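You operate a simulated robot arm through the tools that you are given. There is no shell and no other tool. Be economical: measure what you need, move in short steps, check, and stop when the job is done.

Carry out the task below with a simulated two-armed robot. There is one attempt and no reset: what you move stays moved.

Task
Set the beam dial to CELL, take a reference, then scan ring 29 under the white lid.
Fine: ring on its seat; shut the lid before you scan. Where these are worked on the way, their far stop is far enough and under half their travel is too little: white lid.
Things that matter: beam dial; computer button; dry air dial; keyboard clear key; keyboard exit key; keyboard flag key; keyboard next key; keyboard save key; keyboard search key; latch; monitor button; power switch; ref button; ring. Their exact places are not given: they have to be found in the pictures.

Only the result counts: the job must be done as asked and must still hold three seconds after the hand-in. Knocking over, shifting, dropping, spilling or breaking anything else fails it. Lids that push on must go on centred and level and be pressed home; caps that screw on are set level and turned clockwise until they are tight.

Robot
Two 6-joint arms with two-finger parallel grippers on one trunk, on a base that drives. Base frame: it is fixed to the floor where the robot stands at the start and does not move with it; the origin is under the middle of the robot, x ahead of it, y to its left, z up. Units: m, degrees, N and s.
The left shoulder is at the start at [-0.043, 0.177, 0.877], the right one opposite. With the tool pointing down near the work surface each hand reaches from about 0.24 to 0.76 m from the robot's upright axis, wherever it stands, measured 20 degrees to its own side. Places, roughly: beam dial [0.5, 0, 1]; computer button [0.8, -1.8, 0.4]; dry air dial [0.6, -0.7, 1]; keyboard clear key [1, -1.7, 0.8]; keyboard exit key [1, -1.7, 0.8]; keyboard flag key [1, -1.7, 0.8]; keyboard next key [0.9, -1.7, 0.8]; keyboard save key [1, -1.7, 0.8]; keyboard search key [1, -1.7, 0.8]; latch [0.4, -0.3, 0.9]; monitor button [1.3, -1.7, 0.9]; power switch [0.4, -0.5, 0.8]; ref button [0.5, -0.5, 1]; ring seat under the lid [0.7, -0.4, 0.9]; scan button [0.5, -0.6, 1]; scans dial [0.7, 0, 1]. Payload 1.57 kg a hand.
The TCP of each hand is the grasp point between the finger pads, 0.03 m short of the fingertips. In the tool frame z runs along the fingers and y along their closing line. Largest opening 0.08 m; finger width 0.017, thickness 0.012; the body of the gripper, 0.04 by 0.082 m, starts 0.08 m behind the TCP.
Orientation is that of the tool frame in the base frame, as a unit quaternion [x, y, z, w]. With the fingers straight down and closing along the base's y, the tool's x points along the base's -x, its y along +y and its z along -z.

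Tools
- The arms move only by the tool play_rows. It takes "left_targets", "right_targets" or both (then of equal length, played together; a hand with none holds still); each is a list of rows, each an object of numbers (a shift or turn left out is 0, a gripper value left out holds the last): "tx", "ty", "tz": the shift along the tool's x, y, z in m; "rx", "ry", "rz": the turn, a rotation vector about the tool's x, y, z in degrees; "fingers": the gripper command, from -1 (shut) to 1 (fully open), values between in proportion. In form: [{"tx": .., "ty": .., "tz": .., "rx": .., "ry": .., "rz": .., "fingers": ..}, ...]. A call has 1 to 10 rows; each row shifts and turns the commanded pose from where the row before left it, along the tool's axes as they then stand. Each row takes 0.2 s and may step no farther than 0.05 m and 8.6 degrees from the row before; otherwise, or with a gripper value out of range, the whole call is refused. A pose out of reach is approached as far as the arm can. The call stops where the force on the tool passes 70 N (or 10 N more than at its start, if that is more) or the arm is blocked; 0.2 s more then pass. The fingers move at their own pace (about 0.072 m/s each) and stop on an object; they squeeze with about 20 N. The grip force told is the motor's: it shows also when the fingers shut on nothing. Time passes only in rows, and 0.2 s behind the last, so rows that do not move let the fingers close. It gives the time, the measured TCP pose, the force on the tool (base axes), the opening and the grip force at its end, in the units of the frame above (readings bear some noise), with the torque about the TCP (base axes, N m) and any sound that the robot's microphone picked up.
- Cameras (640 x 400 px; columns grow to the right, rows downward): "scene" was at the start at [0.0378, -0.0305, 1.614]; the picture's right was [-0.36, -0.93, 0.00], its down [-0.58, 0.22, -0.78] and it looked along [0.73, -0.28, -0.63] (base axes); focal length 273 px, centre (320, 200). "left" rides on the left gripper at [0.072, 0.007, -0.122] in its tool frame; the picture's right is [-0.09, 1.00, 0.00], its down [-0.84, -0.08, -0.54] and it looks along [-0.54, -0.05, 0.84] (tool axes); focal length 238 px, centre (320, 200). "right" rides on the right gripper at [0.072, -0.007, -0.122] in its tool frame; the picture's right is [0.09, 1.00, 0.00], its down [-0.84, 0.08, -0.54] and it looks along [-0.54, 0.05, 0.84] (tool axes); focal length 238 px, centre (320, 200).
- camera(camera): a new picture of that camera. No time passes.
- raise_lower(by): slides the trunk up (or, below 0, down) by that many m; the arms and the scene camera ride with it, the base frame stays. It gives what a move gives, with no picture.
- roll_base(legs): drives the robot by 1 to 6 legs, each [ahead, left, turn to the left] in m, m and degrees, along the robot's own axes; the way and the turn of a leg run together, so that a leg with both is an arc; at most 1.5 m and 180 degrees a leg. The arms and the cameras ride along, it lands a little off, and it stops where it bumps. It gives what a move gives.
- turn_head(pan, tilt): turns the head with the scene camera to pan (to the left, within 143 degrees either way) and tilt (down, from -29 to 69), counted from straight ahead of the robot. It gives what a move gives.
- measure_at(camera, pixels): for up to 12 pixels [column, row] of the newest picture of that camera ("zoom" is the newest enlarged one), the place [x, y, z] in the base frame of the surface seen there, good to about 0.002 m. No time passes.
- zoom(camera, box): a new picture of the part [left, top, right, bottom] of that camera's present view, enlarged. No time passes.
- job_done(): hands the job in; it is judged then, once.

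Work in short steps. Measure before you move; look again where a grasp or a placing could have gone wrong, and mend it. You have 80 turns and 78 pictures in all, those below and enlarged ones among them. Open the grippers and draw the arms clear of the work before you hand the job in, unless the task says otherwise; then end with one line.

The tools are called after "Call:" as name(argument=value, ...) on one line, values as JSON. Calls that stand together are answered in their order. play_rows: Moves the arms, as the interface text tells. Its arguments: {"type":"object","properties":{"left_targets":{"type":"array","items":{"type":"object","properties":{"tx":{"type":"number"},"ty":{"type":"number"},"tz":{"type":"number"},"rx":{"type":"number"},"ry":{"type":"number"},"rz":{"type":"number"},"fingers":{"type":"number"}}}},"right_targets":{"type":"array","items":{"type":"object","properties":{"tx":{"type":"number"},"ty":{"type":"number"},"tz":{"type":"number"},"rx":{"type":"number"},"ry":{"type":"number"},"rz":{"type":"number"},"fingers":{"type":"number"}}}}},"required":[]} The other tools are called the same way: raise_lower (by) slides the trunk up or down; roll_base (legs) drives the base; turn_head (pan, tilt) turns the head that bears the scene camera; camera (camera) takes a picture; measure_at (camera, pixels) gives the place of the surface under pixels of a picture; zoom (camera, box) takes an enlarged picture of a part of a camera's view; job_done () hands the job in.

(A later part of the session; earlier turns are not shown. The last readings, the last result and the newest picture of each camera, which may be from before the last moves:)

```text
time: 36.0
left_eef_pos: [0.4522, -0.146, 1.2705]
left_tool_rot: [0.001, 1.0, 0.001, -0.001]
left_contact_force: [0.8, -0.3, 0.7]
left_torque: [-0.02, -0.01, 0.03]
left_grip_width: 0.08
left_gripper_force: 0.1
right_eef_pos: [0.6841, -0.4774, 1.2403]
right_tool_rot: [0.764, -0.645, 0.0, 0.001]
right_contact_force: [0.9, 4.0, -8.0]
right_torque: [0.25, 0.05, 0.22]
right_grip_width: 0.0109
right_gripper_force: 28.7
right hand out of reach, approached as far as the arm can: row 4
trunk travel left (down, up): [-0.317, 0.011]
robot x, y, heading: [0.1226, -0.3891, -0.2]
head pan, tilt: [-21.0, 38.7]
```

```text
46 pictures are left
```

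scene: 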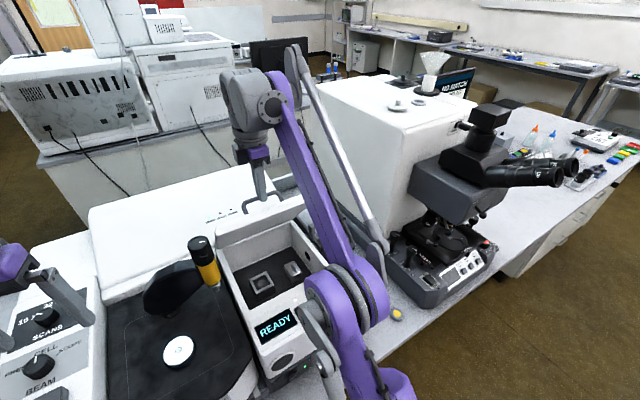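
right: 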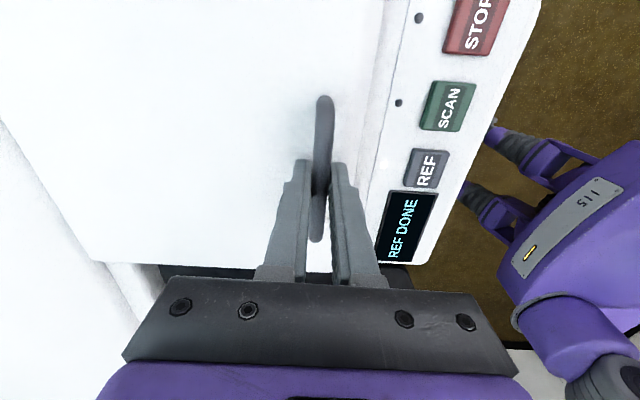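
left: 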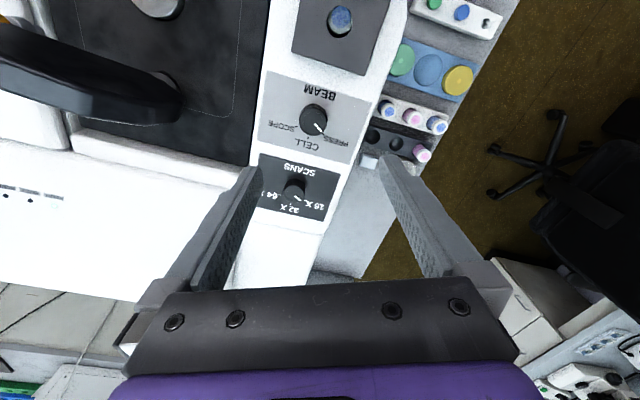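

The lid is ~48° open but the vertical hand is at its reach. I tilt the hand (fingers towards forward) about the bar to gain reach and continue the arc.

Call:
play_rows(right_targets=[{"rx": 8}, {"rx": 8}, {"rx": 8}, {"ty": -0.0137, "tz": -0.0037}, {"ty": -0.0208, "tz": -0.0006}, {"ty": -0.0208, "tz": 0.0011}, {}])

Call:
camera(camera="scene")

```text
time: 37.6
left_eef_pos: [0.4546, -0.1451, 1.2697]
left_tool_rot: [0.001, 1.0, -0.001, 0.0]
left_contact_force: [0.1, 0.1, 0.1]
left_torque: [-0.01, 0.0, 0.01]
left_grip_width: 0.0799
left_gripper_force: 0.1
right_eef_pos: [0.7335, -0.4698, 1.2624]
right_tool_rot: [0.748, -0.63, 0.134, -0.159]
right_contact_force: [1.5, 12.8, -20.0]
right_torque: [0.31, 0.16, 0.2]
right_grip_width: 0.0107
right_gripper_force: 28.2
trunk travel left (down, up): [-0.317, 0.011]
robot x, y, heading: [0.1215, -0.3897, -0.4]
head pan, tilt: [-21.0, 38.7]
```

```text
45 pictures are left
```

scene: 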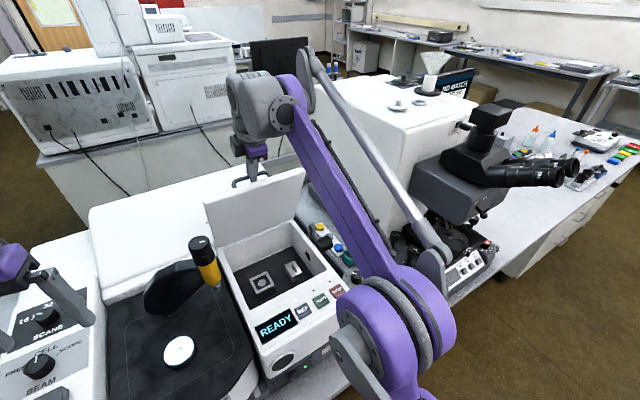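

Lid is ~65–70° open and moving well. Three more arc steps.

Call:
play_rows(right_targets=[{"ty": -0.0205, "tz": 0.0031}, {"ty": -0.0202, "tz": 0.0048}, {"ty": -0.0196, "tz": 0.0066}, {}])

Call:
camera(camera="scene")

```text
time: 38.6
left_eef_pos: [0.4498, -0.1467, 1.2738]
left_tool_rot: [0.0, 1.0, 0.0, 0.002]
left_contact_force: [0.2, -0.5, 0.5]
left_torque: [0.0, -0.04, -0.01]
left_grip_width: 0.08
left_gripper_force: 0.0
right_eef_pos: [0.7615, -0.466, 1.2704]
right_tool_rot: [0.748, -0.63, 0.135, -0.16]
right_contact_force: [-2.1, -1.3, 25.2]
right_torque: [-0.18, -0.3, 0.4]
right_grip_width: 0.011
right_gripper_force: 28.8
right hand out of reach, approached as far as the arm can: row 2, 3
trunk travel left (down, up): [-0.317, 0.011]
robot x, y, heading: [0.1195, -0.394, -0.1]
head pan, tilt: [-21.0, 38.7]
```

```text
44 pictures are left
```

scene: 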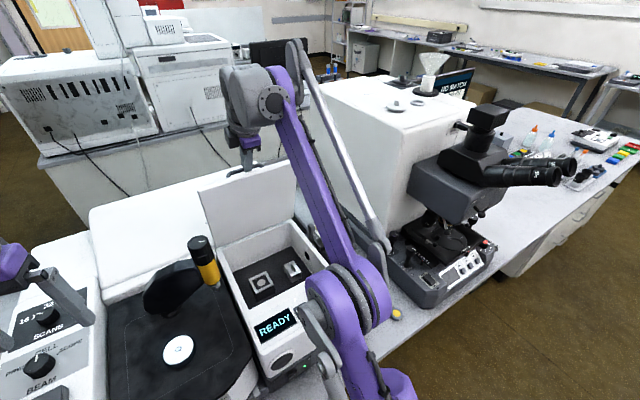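

The lid is ~80° open and the arm is at its limit; I drive the base 0.05 m ahead, carrying the bar along the nearly horizontal top of the arc.

Call:
roll_base(legs=[[0.05, 0.008, 0]])

Call:
camera(camera="scene")

```text
time: 39.6
left_eef_pos: [0.4826, -0.1423, 1.2714]
left_tool_rot: [0.001, 1.0, -0.001, -0.001]
left_contact_force: [0.5, 0.0, 0.1]
left_torque: [0.0, 0.06, 0.0]
left_grip_width: 0.08
left_gripper_force: 0.1
right_eef_pos: [0.7949, -0.4575, 1.2666]
right_tool_rot: [0.748, -0.63, 0.135, -0.16]
right_contact_force: [1.0, 0.4, -10.3]
right_torque: [-0.39, -0.05, -0.13]
right_grip_width: 0.0108
right_gripper_force: 28.5
trunk travel left (down, up): [-0.317, 0.011]
robot x, y, heading: [0.1437, -0.3883, -0.2]
head pan, tilt: [-21.0, 38.7]
stopped in leg 1: the robot was blocked; the commanded pose is now the measured one
```

```text
43 pictures are left
```

scene: 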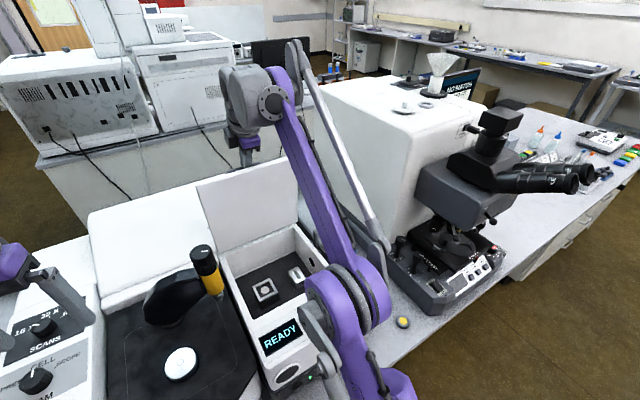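

The drive was blocked after ~0.03 m; the lid is about 80° open. I loosen the grip slightly (bar still captured) to see whether the lid holds by itself.

Call:
play_rows(right_targets=[{"fingers": -0.4}, {}, {}, {}])

Call:
zoom(camera="right", box=[160, 60, 480, 320])

Call:
zoom(camera="scene", box=[180, 120, 340, 320])

```text
time: 40.6
left_eef_pos: [0.4786, -0.142, 1.271]
left_tool_rot: [0.0, 1.0, -0.001, 0.0]
left_contact_force: [0.5, 0.5, 0.1]
left_torque: [-0.01, -0.03, 0.03]
left_grip_width: 0.0802
left_gripper_force: 0.1
right_eef_pos: [0.7909, -0.4586, 1.2679]
right_tool_rot: [0.748, -0.629, 0.136, -0.161]
right_contact_force: [0.5, 0.1, 0.0]
right_torque: [-0.02, -0.02, 0.03]
right_grip_width: 0.0235
right_gripper_force: 0.1
trunk travel left (down, up): [-0.317, 0.011]
robot x, y, heading: [0.1499, -0.3911, -0.2]
head pan, tilt: [-21.0, 38.7]
```

```text
1.54 times, centred on (320, 190) of right
```

zoom: 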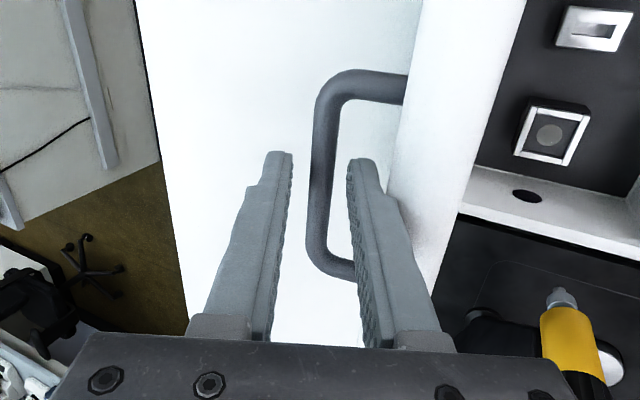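

```text
2.00 times, centred on (260, 220) of scene
```

zoom: 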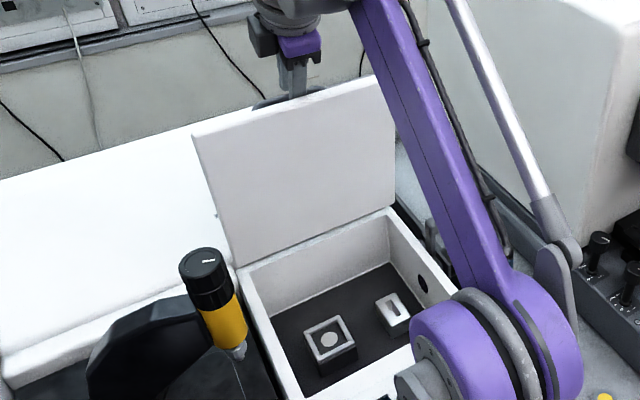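

The lid holds by itself (bar floats free at (325,170) between the fingers). I check the cabinet to the right for clearance before leaving sideways.

Call:
measure_at(camera="scene", pixels=[[330, 100], [345, 110], [400, 125], [445, 90], [395, 245], [325, 195], [315, 120], [430, 170], [345, 90]])

Call:
measure_at(camera="zoom", pixels=[[328, 340], [312, 330], [348, 318], [330, 355], [395, 305], [194, 138], [375, 80], [240, 265], [390, 208], [290, 375], [300, 300]])

```text
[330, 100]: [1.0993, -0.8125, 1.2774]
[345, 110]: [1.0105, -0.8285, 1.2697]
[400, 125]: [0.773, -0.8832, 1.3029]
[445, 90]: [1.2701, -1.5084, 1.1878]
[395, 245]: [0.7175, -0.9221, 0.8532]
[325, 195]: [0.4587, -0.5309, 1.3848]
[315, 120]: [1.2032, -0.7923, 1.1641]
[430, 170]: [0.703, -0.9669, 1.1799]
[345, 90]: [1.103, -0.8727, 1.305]
```

```text
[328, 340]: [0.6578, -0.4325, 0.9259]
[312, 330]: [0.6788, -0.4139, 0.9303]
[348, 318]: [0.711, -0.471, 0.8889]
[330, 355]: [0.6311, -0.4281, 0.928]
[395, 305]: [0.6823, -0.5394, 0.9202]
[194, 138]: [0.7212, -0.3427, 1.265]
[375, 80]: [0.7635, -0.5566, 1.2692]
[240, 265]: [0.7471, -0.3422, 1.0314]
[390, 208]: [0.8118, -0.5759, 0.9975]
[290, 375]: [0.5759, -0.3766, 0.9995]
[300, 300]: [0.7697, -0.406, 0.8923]
```

Lid's top edge is at z≈1.268 (x 0.72–0.76), so I only need the tips to clear ~1.28. I slide off the bar along the tool axis, then go straight up and check.

Call:
play_rows(right_targets=[{"tz": -0.012}, {"tz": -0.012}, {"ty": -0.0061, "tz": -0.0137}, {"ty": -0.0061, "tz": -0.0137}, {}])

Call:
camera(camera="right")

```text
time: 41.8
left_eef_pos: [0.4773, -0.1411, 1.272]
left_tool_rot: [0.0, 1.0, 0.0, 0.001]
left_contact_force: [-0.2, -0.4, -0.3]
left_torque: [-0.03, -0.01, 0.01]
left_grip_width: 0.0799
left_gripper_force: 0.1
right_eef_pos: [0.7683, -0.4627, 1.2922]
right_tool_rot: [0.748, -0.63, 0.135, -0.162]
right_contact_force: [1.0, -0.1, -0.2]
right_torque: [0.02, 0.02, 0.0]
right_grip_width: 0.0238
right_gripper_force: 0.1
right hand out of reach, approached as far as the arm can: row 1, 3, 4
trunk travel left (down, up): [-0.317, 0.011]
robot x, y, heading: [0.1447, -0.3873, -0.1]
head pan, tilt: [-21.0, 38.7]
```

```text
40 pictures are left
```

right: 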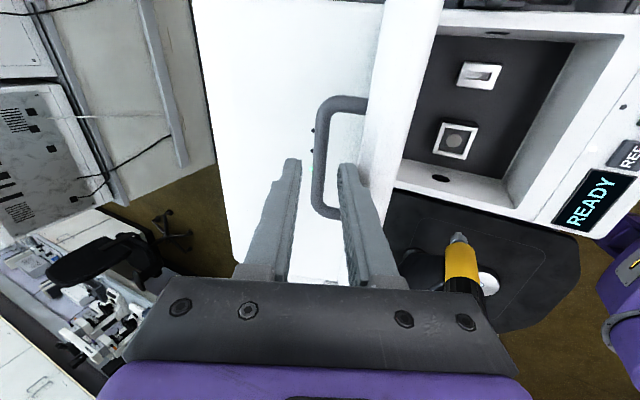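

Tips are just above the bar. I raise the trunk its last 0.011 m, then back out along the tool axis and robot-ward.

Call:
raise_lower(by=0.01)

Call:
play_rows(right_targets=[{"tz": -0.02}, {"tz": -0.02}, {"tz": -0.02}, {}])

Call:
camera(camera="right")

```text
time: 42.4
left_eef_pos: [0.4794, -0.1416, 1.2811]
left_tool_rot: [0.0, 1.0, 0.0, -0.001]
left_contact_force: [0.0, 0.3, 0.0]
left_torque: [0.01, 0.03, 0.04]
left_grip_width: 0.08
left_gripper_force: 0.1
right_eef_pos: [0.7721, -0.4607, 1.303]
right_tool_rot: [0.747, -0.63, 0.134, -0.161]
right_contact_force: [1.3, 0.6, 0.1]
right_torque: [0.0, 0.0, 0.0]
right_grip_width: 0.0239
right_gripper_force: 0.0
trunk travel left (down, up): [-0.327, 0.001]
robot x, y, heading: [0.1509, -0.3877, -0.2]
head pan, tilt: [-21.0, 38.7]
```

```text
time: 43.4
left_eef_pos: [0.4783, -0.1428, 1.281]
left_tool_rot: [0.0, 1.0, 0.0, 0.0]
left_contact_force: [0.4, 0.3, 0.5]
left_torque: [0.01, 0.0, 0.0]
left_grip_width: 0.0798
left_gripper_force: 0.0
right_eef_pos: [0.7357, -0.4671, 1.3432]
right_tool_rot: [0.748, -0.629, 0.135, -0.161]
right_contact_force: [0.3, 0.6, 0.4]
right_torque: [-0.01, 0.0, 0.01]
right_grip_width: 0.0241
right_gripper_force: 0.0
right hand out of reach, approached as far as the arm can: row 2, 3
trunk travel left (down, up): [-0.327, 0.001]
robot x, y, heading: [0.1471, -0.3899, -0.0]
head pan, tilt: [-21.0, 38.7]
```

```text
39 pictures are left
```

right: 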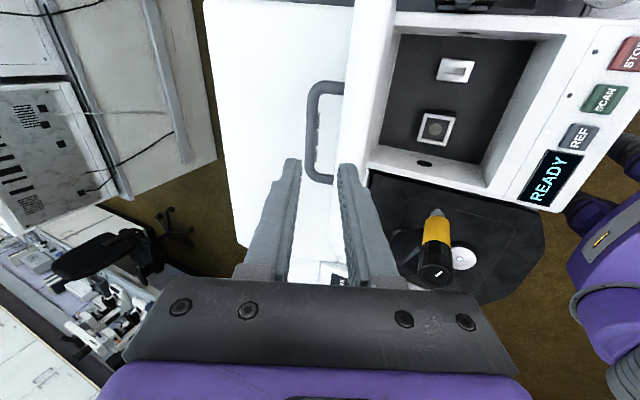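

Clear of the lid. I draw the hand robot-ward, straighten it and look into the compartment.

Call:
play_rows(right_targets=[{"ty": 0.0411, "tz": -0.01}, {"ty": 0.0411, "tz": -0.012}, {"ty": 0.0411, "tz": -0.015}, {"rx": -8}, {"rx": -8}, {"rx": -8, "fingers": 1}, {}])

Call:
camera(camera="right")

Call:
camera(camera="scene")

```text
time: 45.0
left_eef_pos: [0.4769, -0.1434, 1.2817]
left_tool_rot: [0.0, 1.0, 0.0, -0.001]
left_contact_force: [-0.7, 0.4, -0.5]
left_torque: [0.0, -0.02, -0.01]
left_grip_width: 0.0799
left_gripper_force: 0.1
right_eef_pos: [0.6081, -0.4889, 1.3278]
right_tool_rot: [0.765, -0.644, 0.001, -0.001]
right_contact_force: [0.0, -0.4, -0.6]
right_torque: [-0.03, -0.04, 0.01]
right_grip_width: 0.0799
right_gripper_force: 0.0
trunk travel left (down, up): [-0.327, 0.001]
robot x, y, heading: [0.1484, -0.3881, -0.3]
head pan, tilt: [-21.0, 38.7]
```

```text
38 pictures are left
```

right: 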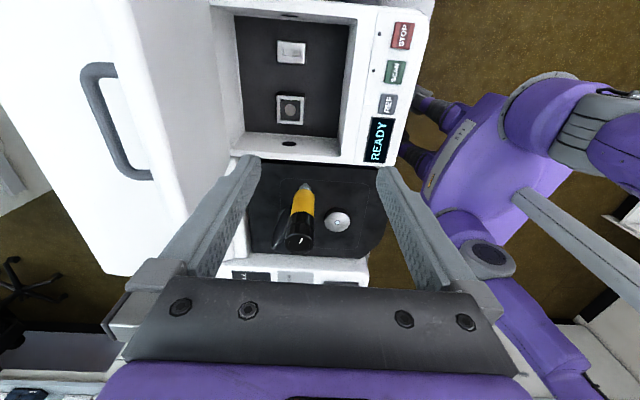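

```text
37 pictures are left
```

scene: 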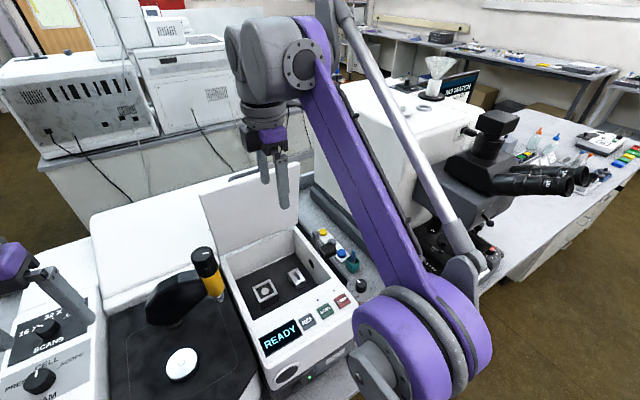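

Lid stays open. I zoom on the seat from both views.

Call:
zoom(camera="right", box=[235, 15, 355, 155])

Call:
zoom(camera="scene", box=[235, 250, 315, 320])

Call:
measure_at(camera="zoom", pixels=[[225, 345], [240, 315], [168, 318], [215, 280], [312, 325], [205, 390], [200, 322], [265, 345], [250, 290], [500, 200], [470, 215], [510, 225]])

```text
2.86 times, centred on (295, 85) of right
```

zoom: 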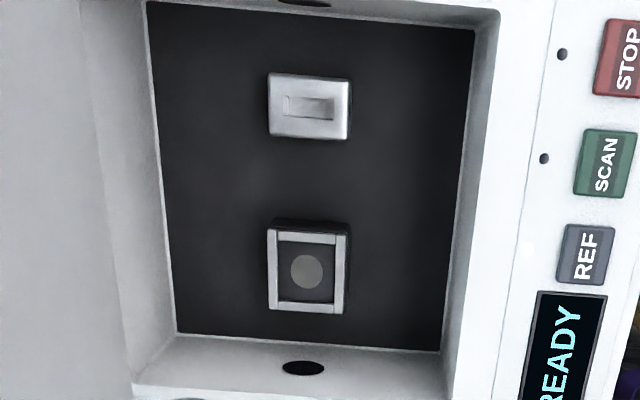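

```text
5.71 times, centred on (275, 285) of scene
```

zoom: 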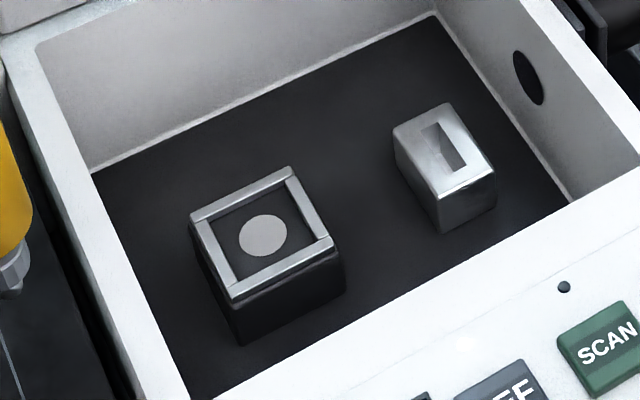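

```text
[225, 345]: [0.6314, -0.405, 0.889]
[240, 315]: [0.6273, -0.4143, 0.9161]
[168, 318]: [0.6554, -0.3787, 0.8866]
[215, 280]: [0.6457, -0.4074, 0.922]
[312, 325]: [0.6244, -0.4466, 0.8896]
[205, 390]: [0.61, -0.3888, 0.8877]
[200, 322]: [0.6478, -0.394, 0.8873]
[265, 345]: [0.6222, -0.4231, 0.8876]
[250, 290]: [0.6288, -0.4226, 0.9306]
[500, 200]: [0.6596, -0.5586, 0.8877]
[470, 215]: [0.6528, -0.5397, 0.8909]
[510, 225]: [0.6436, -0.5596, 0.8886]
```

The seat is a shallow square frame with a disc at (263,236). I measure its corners, inner edges and floor.

Call:
measure_at(camera="zoom", pixels=[[193, 216], [288, 170], [331, 240], [230, 297], [263, 236], [214, 219], [286, 188], [310, 234], [236, 275], [296, 230], [240, 190], [285, 265]])

Call:
measure_at(camera="scene", pixels=[[226, 262], [294, 235], [333, 283], [262, 320], [245, 310], [265, 345]])

```text
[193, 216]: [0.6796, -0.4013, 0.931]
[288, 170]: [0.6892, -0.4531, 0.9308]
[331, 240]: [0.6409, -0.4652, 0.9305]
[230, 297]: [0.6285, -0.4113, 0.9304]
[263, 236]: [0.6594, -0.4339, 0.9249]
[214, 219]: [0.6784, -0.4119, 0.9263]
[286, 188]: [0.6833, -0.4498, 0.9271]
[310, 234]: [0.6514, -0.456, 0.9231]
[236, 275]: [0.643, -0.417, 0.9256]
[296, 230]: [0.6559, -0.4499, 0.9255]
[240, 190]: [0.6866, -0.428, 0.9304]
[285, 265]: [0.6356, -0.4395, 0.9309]
```

```text
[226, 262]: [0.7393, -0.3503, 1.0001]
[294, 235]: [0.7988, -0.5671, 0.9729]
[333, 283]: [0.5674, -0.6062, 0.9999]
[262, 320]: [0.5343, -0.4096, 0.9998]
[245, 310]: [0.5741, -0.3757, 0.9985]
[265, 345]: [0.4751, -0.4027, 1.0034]
```

Seat: centre ≈(0.6596,-0.4327), floor z≈0.924, rim 0.931, inner side ≈0.04 (ring ⌀≈0.04, height ≈0.016). I draw the right hand back and turn it to the ring-picking yaw (11° ccw).

Call:
play_rows(right_targets=[{"tx": -0.008, "ty": 0.049}, {"tx": -0.008, "ty": 0.049}, {"rz": 8.5}, {"rz": 8.5}, {"rz": 8.5}, {"rz": 8.5}, {"rz": 8.5}, {"rz": 8.5}, {"rz": 8.5}, {"rz": 8.5}])

Call:
play_rows(right_targets=[{"rz": 8.5}, {"rz": 8.5}, {"rz": 4}, {"ty": -0.05}, {"ty": -0.05}, {"ty": -0.05}, {"ty": -0.05}, {"ty": -0.05}, {"ty": -0.02, "tz": 0.04}, {"tz": 0.05}])

Call:
camera(camera="right")

```text
time: 47.2
left_eef_pos: [0.4778, -0.1417, 1.2812]
left_tool_rot: [0.0, 1.0, 0.0, 0.0]
left_contact_force: [-0.6, -0.3, 1.4]
left_torque: [-0.03, 0.01, -0.01]
left_grip_width: 0.08
left_gripper_force: 0.0
right_eef_pos: [0.5089, -0.4903, 1.3286]
right_tool_rot: [-0.272, 0.962, 0.001, 0.003]
right_contact_force: [-0.5, -0.7, 0.2]
right_torque: [0.03, 0.02, 0.0]
right_grip_width: 0.0796
right_gripper_force: 0.0
trunk travel left (down, up): [-0.327, 0.001]
robot x, y, heading: [0.1462, -0.3849, -0.4]
head pan, tilt: [-21.0, 38.7]
```

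```text
time: 49.4
left_eef_pos: [0.4773, -0.1434, 1.2805]
left_tool_rot: [0.0, 1.0, -0.001, 0.0]
left_contact_force: [0.3, -0.3, -0.2]
left_torque: [-0.01, 0.02, 0.02]
left_grip_width: 0.0802
left_gripper_force: 0.1
right_eef_pos: [0.562, -0.7542, 1.2402]
right_tool_rot: [-0.093, 0.996, 0.001, 0.003]
right_contact_force: [0.3, 0.4, 0.2]
right_torque: [0.02, 0.04, -0.01]
right_grip_width: 0.08
right_gripper_force: 0.0
trunk travel left (down, up): [-0.327, 0.001]
robot x, y, heading: [0.144, -0.3883, -0.2]
head pan, tilt: [-21.0, 38.7]
```

```text
34 pictures are left
```

right: 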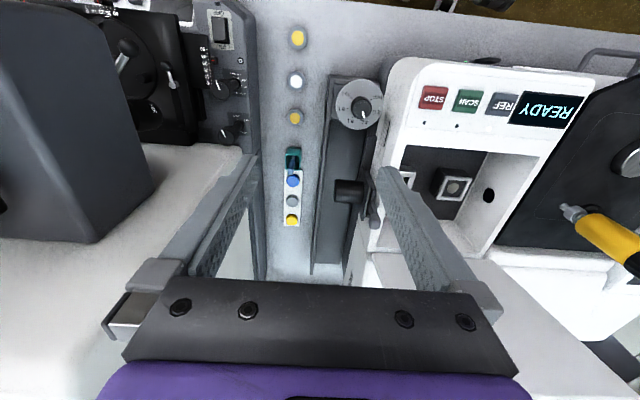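

Ring 29 (white) is at (296,80) between the microscope base and dry-air block. I zoom and measure.

Call:
zoom(camera="right", box=[250, 20, 390, 140])

Call:
measure_at(camera="zoom", pixels=[[213, 277], [173, 277], [251, 277], [213, 242], [213, 312], [40, 280], [345, 270], [500, 350], [220, 85], [210, 445]])

```text
3.33 times, centred on (320, 80) of right
```

zoom: 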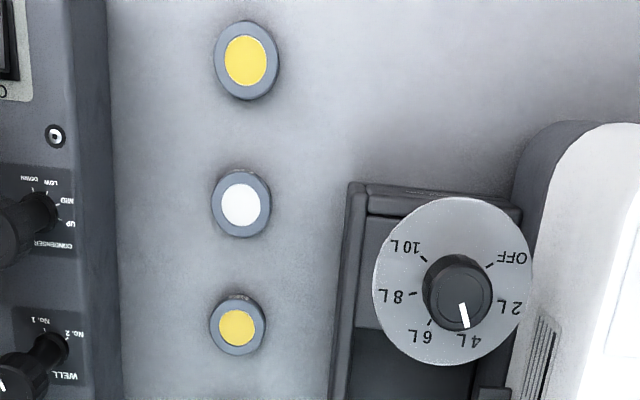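

```text
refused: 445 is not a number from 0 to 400
```

Call:
measure_at(camera="zoom", pixels=[[240, 205], [216, 203], [265, 205], [241, 178], [241, 228], [120, 210], [350, 210], [376, 290], [455, 290], [245, 62], [237, 328], [300, 205]])

```text
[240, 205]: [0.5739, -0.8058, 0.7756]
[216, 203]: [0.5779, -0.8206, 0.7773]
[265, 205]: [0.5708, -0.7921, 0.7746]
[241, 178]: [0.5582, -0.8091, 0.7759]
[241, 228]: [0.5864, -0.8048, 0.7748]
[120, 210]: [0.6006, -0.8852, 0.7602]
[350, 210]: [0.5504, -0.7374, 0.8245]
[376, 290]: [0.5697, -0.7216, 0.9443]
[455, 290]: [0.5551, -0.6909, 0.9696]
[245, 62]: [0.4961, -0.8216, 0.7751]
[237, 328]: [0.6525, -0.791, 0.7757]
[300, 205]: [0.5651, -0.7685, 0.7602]
```

Ring centre ≈(0.573,-0.806), top 0.775. I centre above it with fingers at 0.06 m and descend to z≈0.95, then check clearances.

Call:
play_rows(right_targets=[{"tx": -0.0005, "ty": -0.0267, "fingers": 0.5}, {"tx": -0.0005, "ty": -0.0267}, {"tz": 0.048}, {"tz": 0.048}, {"tz": 0.048}, {"tz": 0.048}, {"tz": 0.048}, {"tz": 0.048}, {}])

Call:
camera(camera="scene")

Call:
camera(camera="right")

```text
time: 51.4
left_eef_pos: [0.478, -0.1426, 1.281]
left_tool_rot: [0.0, 1.0, 0.0, 0.0]
left_contact_force: [0.0, -0.4, -0.1]
left_torque: [-0.02, 0.02, 0.04]
left_grip_width: 0.0802
left_gripper_force: 0.0
right_eef_pos: [0.5741, -0.8081, 0.9503]
right_tool_rot: [-0.095, 0.996, 0.0, 0.004]
right_contact_force: [-0.4, 0.1, -0.2]
right_torque: [0.0, 0.03, 0.02]
right_grip_width: 0.0599
right_gripper_force: 0.0
trunk travel left (down, up): [-0.327, 0.001]
robot x, y, heading: [0.1441, -0.3901, -0.4]
head pan, tilt: [-21.0, 38.7]
```

```text
32 pictures are left
```

scene: 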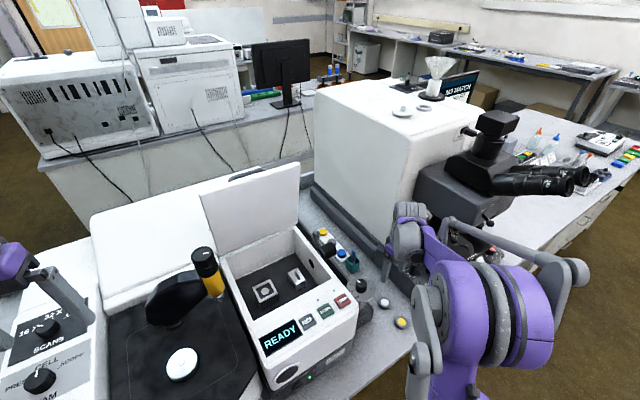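

```text
31 pictures are left
```

right: 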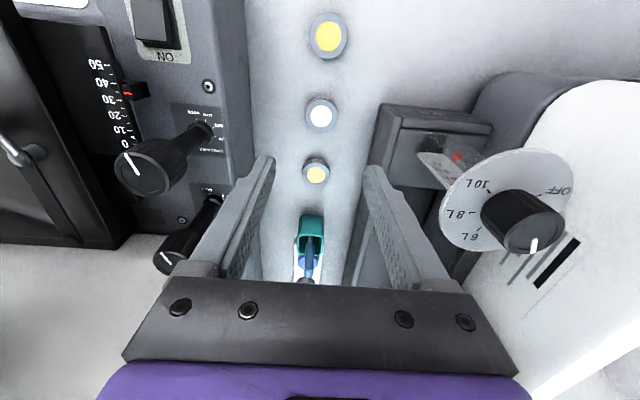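

The hand is above the ring; the microscope knobs at (160,165) and (190,240) are close on the left. I measure them before descending.

Call:
measure_at(camera="right", pixels=[[130, 165], [165, 190], [175, 270], [190, 245], [220, 215], [245, 150], [320, 115], [306, 115], [335, 115], [320, 100], [320, 129], [450, 170]])

```text
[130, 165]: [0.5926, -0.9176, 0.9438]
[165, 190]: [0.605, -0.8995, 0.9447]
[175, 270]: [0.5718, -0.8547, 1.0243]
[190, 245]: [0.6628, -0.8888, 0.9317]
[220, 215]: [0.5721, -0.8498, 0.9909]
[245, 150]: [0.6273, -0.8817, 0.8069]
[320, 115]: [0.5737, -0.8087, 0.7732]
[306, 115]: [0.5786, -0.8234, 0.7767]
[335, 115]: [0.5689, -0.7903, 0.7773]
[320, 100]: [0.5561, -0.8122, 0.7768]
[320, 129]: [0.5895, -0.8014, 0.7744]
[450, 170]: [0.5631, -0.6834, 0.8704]
```

Clearances are fine (knob edge y≈-0.885, hand side -0.85). I descend to TCP z≈0.797 and close on the ring.

Call:
play_rows(right_targets=[{"tz": 0.05}, {"tz": 0.05}, {"tz": 0.04}, {"tz": 0.0135}, {}, {"fingers": -1}, {}, {}, {}])

Call:
camera(camera="right")

```text
time: 53.4
left_eef_pos: [0.4786, -0.1428, 1.2815]
left_tool_rot: [0.0, 1.0, 0.001, 0.0]
left_contact_force: [-0.4, 0.6, 0.9]
left_torque: [0.01, 0.02, -0.01]
left_grip_width: 0.0798
left_gripper_force: 0.0
right_eef_pos: [0.5746, -0.8072, 0.7968]
right_tool_rot: [-0.094, 0.996, 0.0, 0.003]
right_contact_force: [0.2, 0.7, -0.2]
right_torque: [0.0, -0.03, 0.01]
right_grip_width: 0.0384
right_gripper_force: 19.6
trunk travel left (down, up): [-0.327, 0.001]
robot x, y, heading: [0.1465, -0.3871, -0.2]
head pan, tilt: [-21.0, 38.7]
```

```text
30 pictures are left
```

right: 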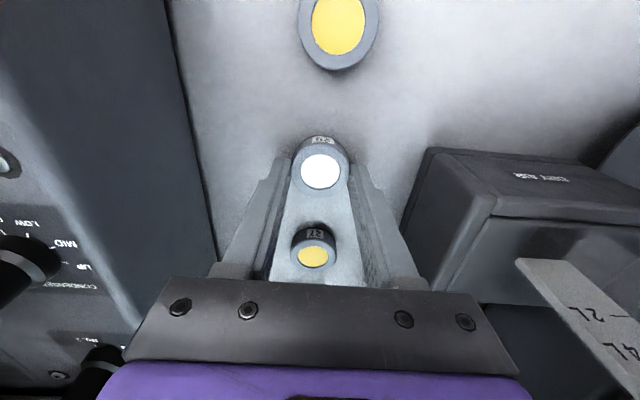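

Ring 29 is gripped (0.0384 m). I lift it to z≈1.12 and carry it to above the seat.

Call:
play_rows(right_targets=[{"tz": -0.02}, {"tz": -0.046}, {"tz": -0.046}, {"tz": -0.046}, {"tz": -0.046}, {"tz": -0.046}, {"tz": -0.046}, {"tz": -0.03}])

Call:
play_rows(right_targets=[{"tx": -0.0171, "ty": 0.0391}, {"tx": -0.0171, "ty": 0.0391}, {"tx": -0.0171, "ty": 0.0391}, {"tx": -0.0171, "ty": 0.0391}, {"tx": -0.0171, "ty": 0.0391}, {"tx": -0.0171, "ty": 0.0391}, {"tx": -0.0171, "ty": 0.0391}, {"tx": -0.0171, "ty": 0.0391}, {"tx": -0.0171, "ty": 0.0391}, {}])

Call:
camera(camera="right")

Call:
camera(camera="scene")

```text
time: 55.2
left_eef_pos: [0.4788, -0.1429, 1.2809]
left_tool_rot: [0.0, 1.0, 0.0, 0.0]
left_contact_force: [0.8, 0.6, -0.1]
left_torque: [0.0, -0.02, 0.02]
left_grip_width: 0.0799
left_gripper_force: 0.0
right_eef_pos: [0.5715, -0.8056, 1.1244]
right_tool_rot: [-0.094, 0.996, 0.0, 0.003]
right_contact_force: [-0.5, 0.0, -0.6]
right_torque: [-0.03, 0.01, 0.01]
right_grip_width: 0.0382
right_gripper_force: 19.6
trunk travel left (down, up): [-0.327, 0.001]
robot x, y, heading: [0.1446, -0.3895, -0.2]
head pan, tilt: [-21.0, 38.7]
```

```text
time: 57.4
left_eef_pos: [0.4771, -0.1432, 1.2811]
left_tool_rot: [0.0, 1.0, 0.0, 0.0]
left_contact_force: [0.2, -0.4, -0.4]
left_torque: [0.0, 0.01, -0.02]
left_grip_width: 0.0798
left_gripper_force: 0.0
right_eef_pos: [0.6559, -0.4329, 1.1243]
right_tool_rot: [-0.094, 0.996, 0.0, 0.003]
right_contact_force: [-0.3, 0.1, -0.6]
right_torque: [0.05, -0.02, 0.03]
right_grip_width: 0.0382
right_gripper_force: 20.4
trunk travel left (down, up): [-0.327, 0.001]
robot x, y, heading: [0.1422, -0.3882, -0.1]
head pan, tilt: [-21.0, 38.7]
```

```text
29 pictures are left
```

right: 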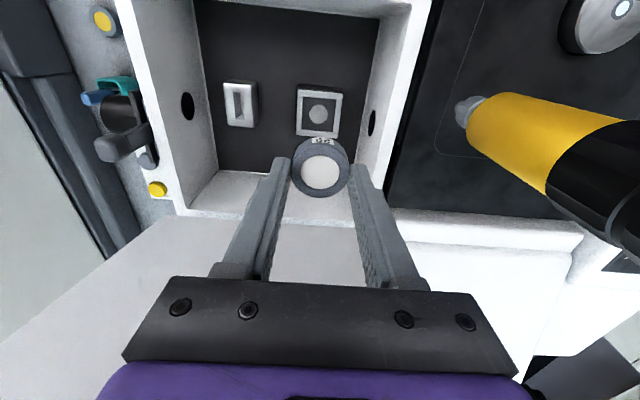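

```text
28 pictures are left
```

scene: 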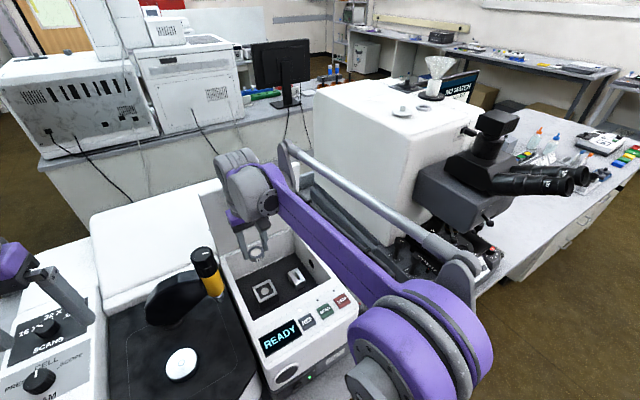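

The ring hangs over the seat at (318,112). I refine the seat location and ring centre from this view.

Call:
zoom(camera="right", box=[270, 75, 370, 205])

```text
3.08 times, centred on (320, 140) of right
```

zoom: 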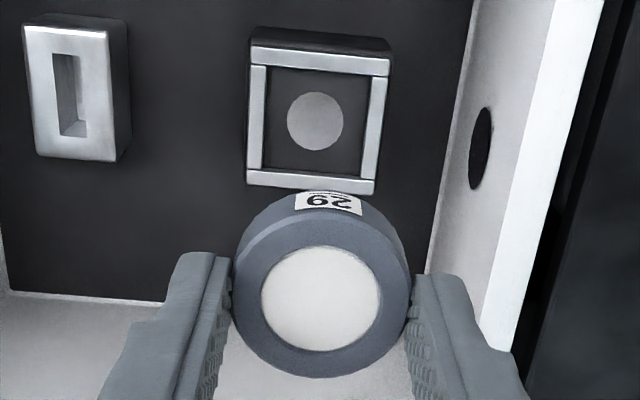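

Call:
measure_at(camera="zoom", pixels=[[315, 121], [318, 62], [310, 182], [256, 120], [376, 120], [265, 68], [372, 75], [365, 175], [262, 168], [236, 300], [407, 300], [320, 300]])

```text
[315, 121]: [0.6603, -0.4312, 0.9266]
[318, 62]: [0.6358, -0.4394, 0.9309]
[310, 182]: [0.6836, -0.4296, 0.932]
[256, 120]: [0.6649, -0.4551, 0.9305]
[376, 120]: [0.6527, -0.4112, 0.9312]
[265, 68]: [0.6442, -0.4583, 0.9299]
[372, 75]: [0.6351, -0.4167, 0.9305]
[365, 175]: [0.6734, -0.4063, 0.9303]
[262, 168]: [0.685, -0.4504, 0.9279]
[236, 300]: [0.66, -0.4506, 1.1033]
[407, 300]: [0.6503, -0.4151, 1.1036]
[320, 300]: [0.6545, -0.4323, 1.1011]
```

Seat centre ≈(0.6597,-0.433), ring centre ≈(0.655,-0.4326), bottom ≈1.086. I shift 5 mm and lower 0.145 m, then check.

Call:
play_rows(right_targets=[{"tx": -0.0047, "ty": -0.0013}, {"tz": 0.04}, {"tz": 0.04}, {"tz": 0.035}, {"tz": 0.03}, {}])

Call:
zoom(camera="right", box=[260, 95, 380, 215])

Call:
zoom(camera="scene", box=[220, 230, 320, 330])

```text
time: 58.8
left_eef_pos: [0.4773, -0.1422, 1.2819]
left_tool_rot: [0.0, 1.0, -0.001, 0.0]
left_contact_force: [0.8, -0.5, 0.4]
left_torque: [-0.01, -0.01, -0.01]
left_grip_width: 0.0803
left_gripper_force: 0.0
right_eef_pos: [0.6617, -0.4307, 0.9774]
right_tool_rot: [-0.094, 0.996, 0.001, 0.002]
right_contact_force: [0.3, 0.3, -0.4]
right_torque: [0.02, -0.01, -0.01]
right_grip_width: 0.0383
right_gripper_force: 20.3
trunk travel left (down, up): [-0.327, 0.001]
robot x, y, heading: [0.1471, -0.3878, -0.2]
head pan, tilt: [-21.0, 38.7]
```

```text
3.33 times, centred on (320, 155) of right
```

zoom: 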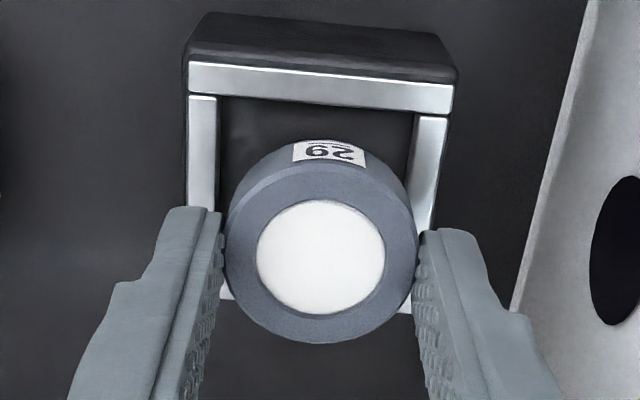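

```text
4.00 times, centred on (270, 280) of scene
```

zoom: 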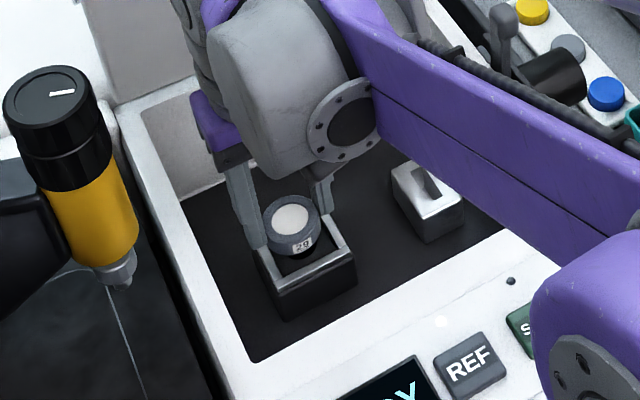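

I measure ring and frame in this right view to verify centring before the last 13 mm.

Call:
measure_at(camera="right", pixels=[[320, 172], [293.5, 170], [347.5, 170], [320, 150], [320, 194.5], [286, 135], [351, 140], [318, 119], [283, 125], [353, 128]])

```text
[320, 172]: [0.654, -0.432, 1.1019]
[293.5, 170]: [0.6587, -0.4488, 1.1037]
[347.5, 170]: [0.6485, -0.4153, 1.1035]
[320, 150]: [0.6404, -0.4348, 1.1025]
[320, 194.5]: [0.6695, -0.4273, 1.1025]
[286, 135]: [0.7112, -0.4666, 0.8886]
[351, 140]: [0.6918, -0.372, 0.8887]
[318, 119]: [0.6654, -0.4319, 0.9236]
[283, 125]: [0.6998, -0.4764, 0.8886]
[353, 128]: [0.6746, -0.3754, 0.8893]
```

That used the older picture; I take a fresh zoom and measure on it.

Call:
zoom(camera="right", box=[260, 95, 380, 215])

Call:
measure_at(camera="zoom", pixels=[[320, 257], [235, 257], [409, 257], [320, 180], [320, 330], [320, 80], [202, 150], [432, 150], [250, 65], [420, 95], [207, 200], [428, 200]])

```text
3.33 times, centred on (320, 155) of right
```

zoom: 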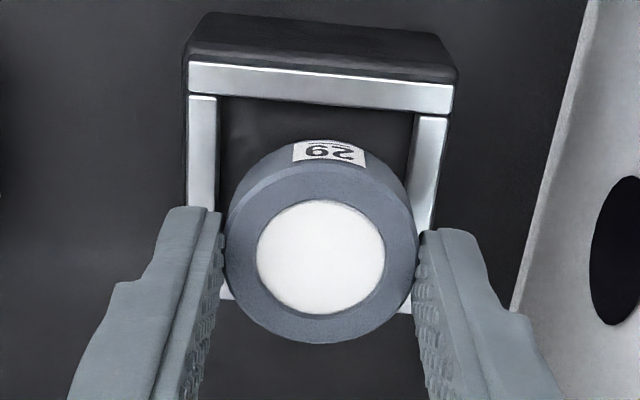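

```text
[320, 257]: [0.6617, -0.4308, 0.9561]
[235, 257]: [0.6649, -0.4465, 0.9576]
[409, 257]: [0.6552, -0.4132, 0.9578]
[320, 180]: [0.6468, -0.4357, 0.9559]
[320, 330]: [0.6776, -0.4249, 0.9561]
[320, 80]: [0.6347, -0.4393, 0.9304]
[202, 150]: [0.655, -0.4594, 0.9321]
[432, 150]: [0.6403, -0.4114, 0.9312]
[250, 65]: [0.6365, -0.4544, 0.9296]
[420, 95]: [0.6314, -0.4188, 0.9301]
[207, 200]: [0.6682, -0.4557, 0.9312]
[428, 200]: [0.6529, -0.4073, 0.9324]
```

Ring is ~1.8 mm too far left and ~2.6 mm too far back relative to the frame. I correct and lower in small steps.

Call:
play_rows(right_targets=[{"tx": 0.0026, "ty": -0.0018}, {}, {"tz": 0.005}, {"tz": 0.004}, {}])

Call:
zoom(camera="right", box=[260, 95, 380, 215])

Call:
measure_at(camera="zoom", pixels=[[320, 257], [235, 257], [409, 257], [320, 180], [320, 330], [320, 110], [202, 180], [432, 180], [320, 90], [212, 210], [428, 210]])

```text
time: 60.0
left_eef_pos: [0.4777, -0.1421, 1.2815]
left_tool_rot: [-0.001, 1.0, 0.0, -0.001]
left_contact_force: [0.9, -0.5, 0.7]
left_torque: [-0.01, 0.0, 0.02]
left_grip_width: 0.0798
left_gripper_force: 0.2
right_eef_pos: [0.6607, -0.4342, 0.9689]
right_tool_rot: [-0.094, 0.996, 0.0, 0.002]
right_contact_force: [-0.1, -0.2, -1.0]
right_torque: [0.0, 0.02, 0.01]
right_grip_width: 0.0382
right_gripper_force: 19.6
trunk travel left (down, up): [-0.327, 0.001]
robot x, y, heading: [0.1481, -0.3883, -0.3]
head pan, tilt: [-21.0, 38.7]
```

```text
3.33 times, centred on (320, 155) of right
```

zoom: 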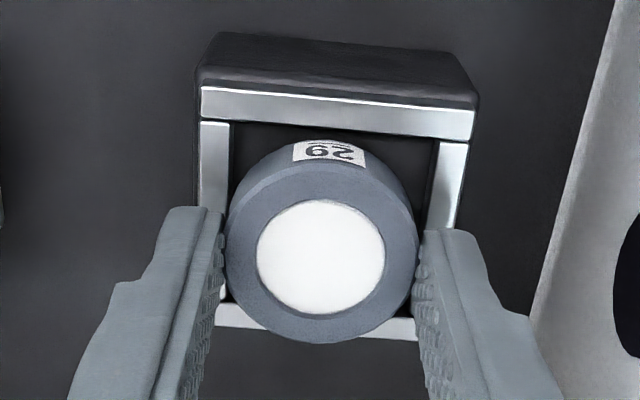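

```text
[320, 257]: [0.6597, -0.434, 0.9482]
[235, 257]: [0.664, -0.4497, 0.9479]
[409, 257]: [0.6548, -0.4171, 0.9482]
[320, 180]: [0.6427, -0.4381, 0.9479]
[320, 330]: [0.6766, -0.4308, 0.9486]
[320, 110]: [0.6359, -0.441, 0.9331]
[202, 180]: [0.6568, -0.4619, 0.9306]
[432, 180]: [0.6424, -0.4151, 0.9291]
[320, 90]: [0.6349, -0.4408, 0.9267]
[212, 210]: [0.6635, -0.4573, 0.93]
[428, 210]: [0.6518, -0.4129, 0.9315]
```

Now ring and frame centres agree within ~0.5 mm. I lower the last 8 mm in small steps.

Call:
play_rows(right_targets=[{"tz": 0.003}, {"tz": 0.003}, {"tz": 0.002}, {}])

Call:
zoom(camera="right", box=[260, 95, 380, 215])

Call:
measure_at(camera="zoom", pixels=[[320, 257], [235, 257], [409, 257], [320, 180], [320, 330]])

```text
time: 61.0
left_eef_pos: [0.4774, -0.1411, 1.2808]
left_tool_rot: [0.001, 1.0, 0.001, 0.001]
left_contact_force: [0.7, 0.1, 0.7]
left_torque: [-0.02, -0.01, 0.0]
left_grip_width: 0.0801
left_gripper_force: 0.0
right_eef_pos: [0.661, -0.4356, 0.9624]
right_tool_rot: [-0.094, 0.996, 0.0, 0.003]
right_contact_force: [-1.0, 5.7, 16.2]
right_torque: [-0.16, 0.02, -0.02]
right_grip_width: 0.0396
right_gripper_force: 20.3
trunk travel left (down, up): [-0.327, 0.001]
robot x, y, heading: [0.1426, -0.3879, -0.3]
head pan, tilt: [-21.0, 38.7]
```

```text
3.33 times, centred on (320, 155) of right
```

zoom: 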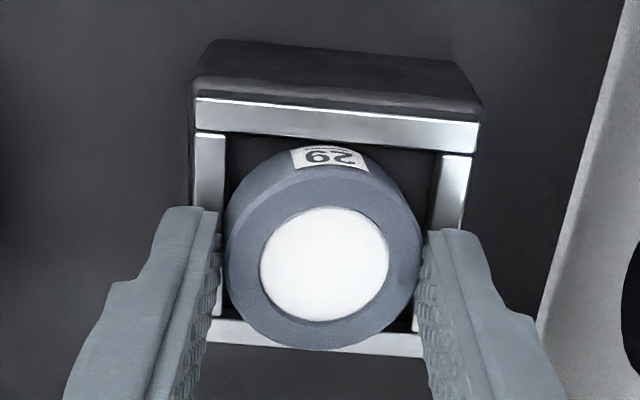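

```text
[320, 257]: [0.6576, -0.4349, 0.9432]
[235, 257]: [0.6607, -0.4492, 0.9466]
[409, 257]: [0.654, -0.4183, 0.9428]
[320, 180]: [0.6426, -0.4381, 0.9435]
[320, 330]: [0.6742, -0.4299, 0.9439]
```

The ring touches the left (-y) frame wall and tilts (0.9466 vs 0.9428). I lift 5 mm, shift 1.6 mm to the left(+y) and 1 mm forward, and lower again.

Call:
play_rows(right_targets=[{"tz": -0.006}, {"ty": 0.0018, "tx": -0.0008}, {}])

Call:
zoom(camera="right", box=[260, 95, 380, 215])

Call:
measure_at(camera="zoom", pixels=[[320, 257], [235, 257], [409, 257], [320, 180], [320, 330]])

```text
time: 61.8
left_eef_pos: [0.4786, -0.1432, 1.281]
left_tool_rot: [0.0, 1.0, 0.0, 0.0]
left_contact_force: [0.5, 0.0, 0.1]
left_torque: [0.01, 0.02, -0.01]
left_grip_width: 0.0799
left_gripper_force: 0.0
right_eef_pos: [0.6628, -0.4333, 0.9693]
right_tool_rot: [-0.094, 0.996, 0.0, 0.003]
right_contact_force: [0.6, 0.3, 0.5]
right_torque: [0.0, 0.01, 0.0]
right_grip_width: 0.0397
right_gripper_force: 20.3
trunk travel left (down, up): [-0.327, 0.001]
robot x, y, heading: [0.148, -0.3918, -0.6]
head pan, tilt: [-21.0, 38.7]
```

```text
3.33 times, centred on (320, 155) of right
```

zoom: 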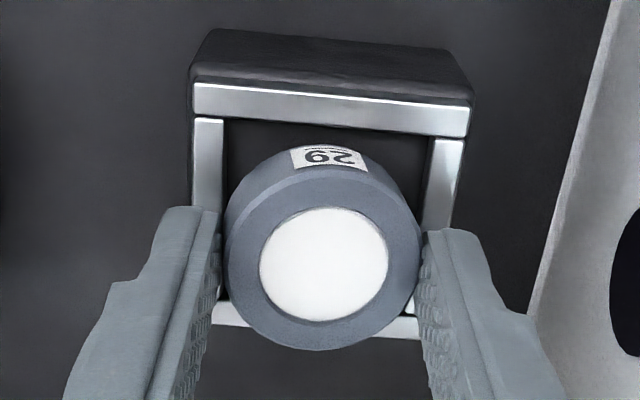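

```text
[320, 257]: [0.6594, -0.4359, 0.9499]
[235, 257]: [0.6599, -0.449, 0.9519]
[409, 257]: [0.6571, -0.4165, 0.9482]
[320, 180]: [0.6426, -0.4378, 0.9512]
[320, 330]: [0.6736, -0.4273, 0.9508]
```

Laterally centred now; the ring is tilted ~6° in the grip and will level on release. I shift 0.8 mm forward, lower 6 mm and check force.

Call:
play_rows(right_targets=[{"tx": -0.0008}, {"tz": 0.003}, {"tz": 0.003}, {}])

Call:
zoom(camera="right", box=[260, 95, 380, 215])

Call:
measure_at(camera="zoom", pixels=[[320, 257], [235, 257], [409, 257], [320, 180], [320, 330]])

```text
time: 62.8
left_eef_pos: [0.4779, -0.1426, 1.2814]
left_tool_rot: [0.0, 1.0, -0.001, 0.001]
left_contact_force: [1.0, -1.1, -0.4]
left_torque: [0.02, 0.01, 0.0]
left_grip_width: 0.08
left_gripper_force: 0.0
right_eef_pos: [0.6638, -0.4322, 0.9607]
right_tool_rot: [-0.094, 0.996, 0.001, 0.003]
right_contact_force: [0.1, -3.3, 11.0]
right_torque: [-0.08, -0.23, -0.07]
right_grip_width: 0.0383
right_gripper_force: 20.1
trunk travel left (down, up): [-0.327, 0.001]
robot x, y, heading: [0.1481, -0.3892, -0.4]
head pan, tilt: [-21.0, 38.7]
```

```text
3.33 times, centred on (320, 155) of right
```

zoom: 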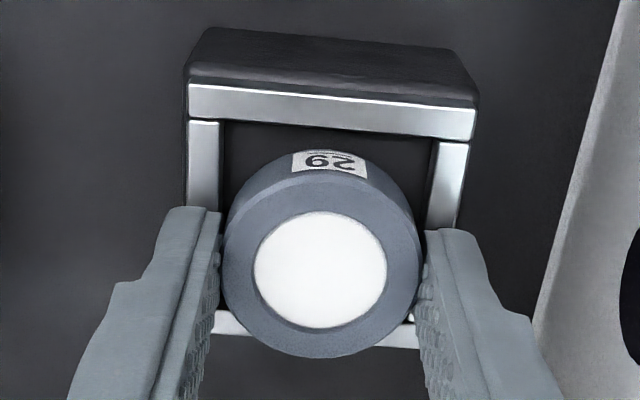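

```text
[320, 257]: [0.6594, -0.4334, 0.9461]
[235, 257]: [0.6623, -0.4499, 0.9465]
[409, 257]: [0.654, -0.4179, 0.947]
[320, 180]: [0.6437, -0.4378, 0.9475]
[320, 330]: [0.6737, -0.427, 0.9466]
```

Ring is level in grip now but rests on the far bar (top 0.947). I lift 4 mm, shift 2.2 mm toward the robot, and lower again.

Call:
play_rows(right_targets=[{"tz": -0.005}, {"tx": 0.0024}, {"tz": 0.003}, {"tz": 0.003}, {"tz": 0.002}, {}])

Call:
zoom(camera="right", box=[260, 95, 380, 215])

Call:
measure_at(camera="zoom", pixels=[[320, 257], [235, 257], [409, 257], [320, 180], [320, 335]])

```text
time: 64.2
left_eef_pos: [0.4766, -0.1406, 1.2821]
left_tool_rot: [0.0, 1.0, 0.0, 0.001]
left_contact_force: [-0.4, -0.1, -0.4]
left_torque: [0.0, -0.03, -0.01]
left_grip_width: 0.0798
left_gripper_force: 0.0
right_eef_pos: [0.6604, -0.433, 0.9615]
right_tool_rot: [-0.095, 0.996, -0.001, 0.004]
right_contact_force: [11.0, 2.0, 46.4]
right_torque: [0.34, 0.11, 0.08]
right_grip_width: 0.0384
right_gripper_force: 20.0
trunk travel left (down, up): [-0.327, 0.001]
robot x, y, heading: [0.1432, -0.3867, -0.3]
head pan, tilt: [-21.0, 38.7]
```

```text
3.33 times, centred on (320, 155) of right
```

zoom: 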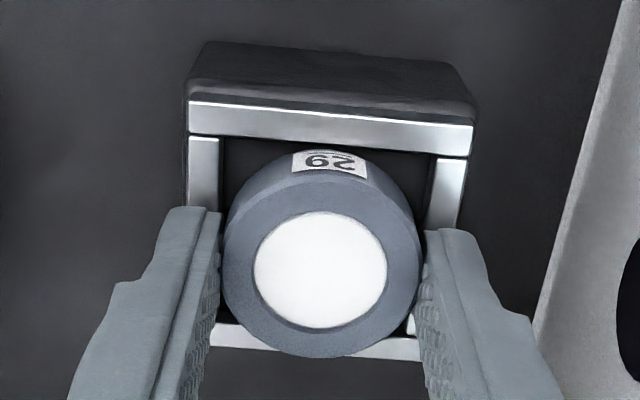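

```text
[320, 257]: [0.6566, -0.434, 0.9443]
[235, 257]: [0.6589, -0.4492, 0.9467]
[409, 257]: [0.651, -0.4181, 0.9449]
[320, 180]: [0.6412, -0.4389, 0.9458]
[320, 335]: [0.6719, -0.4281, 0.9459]
```

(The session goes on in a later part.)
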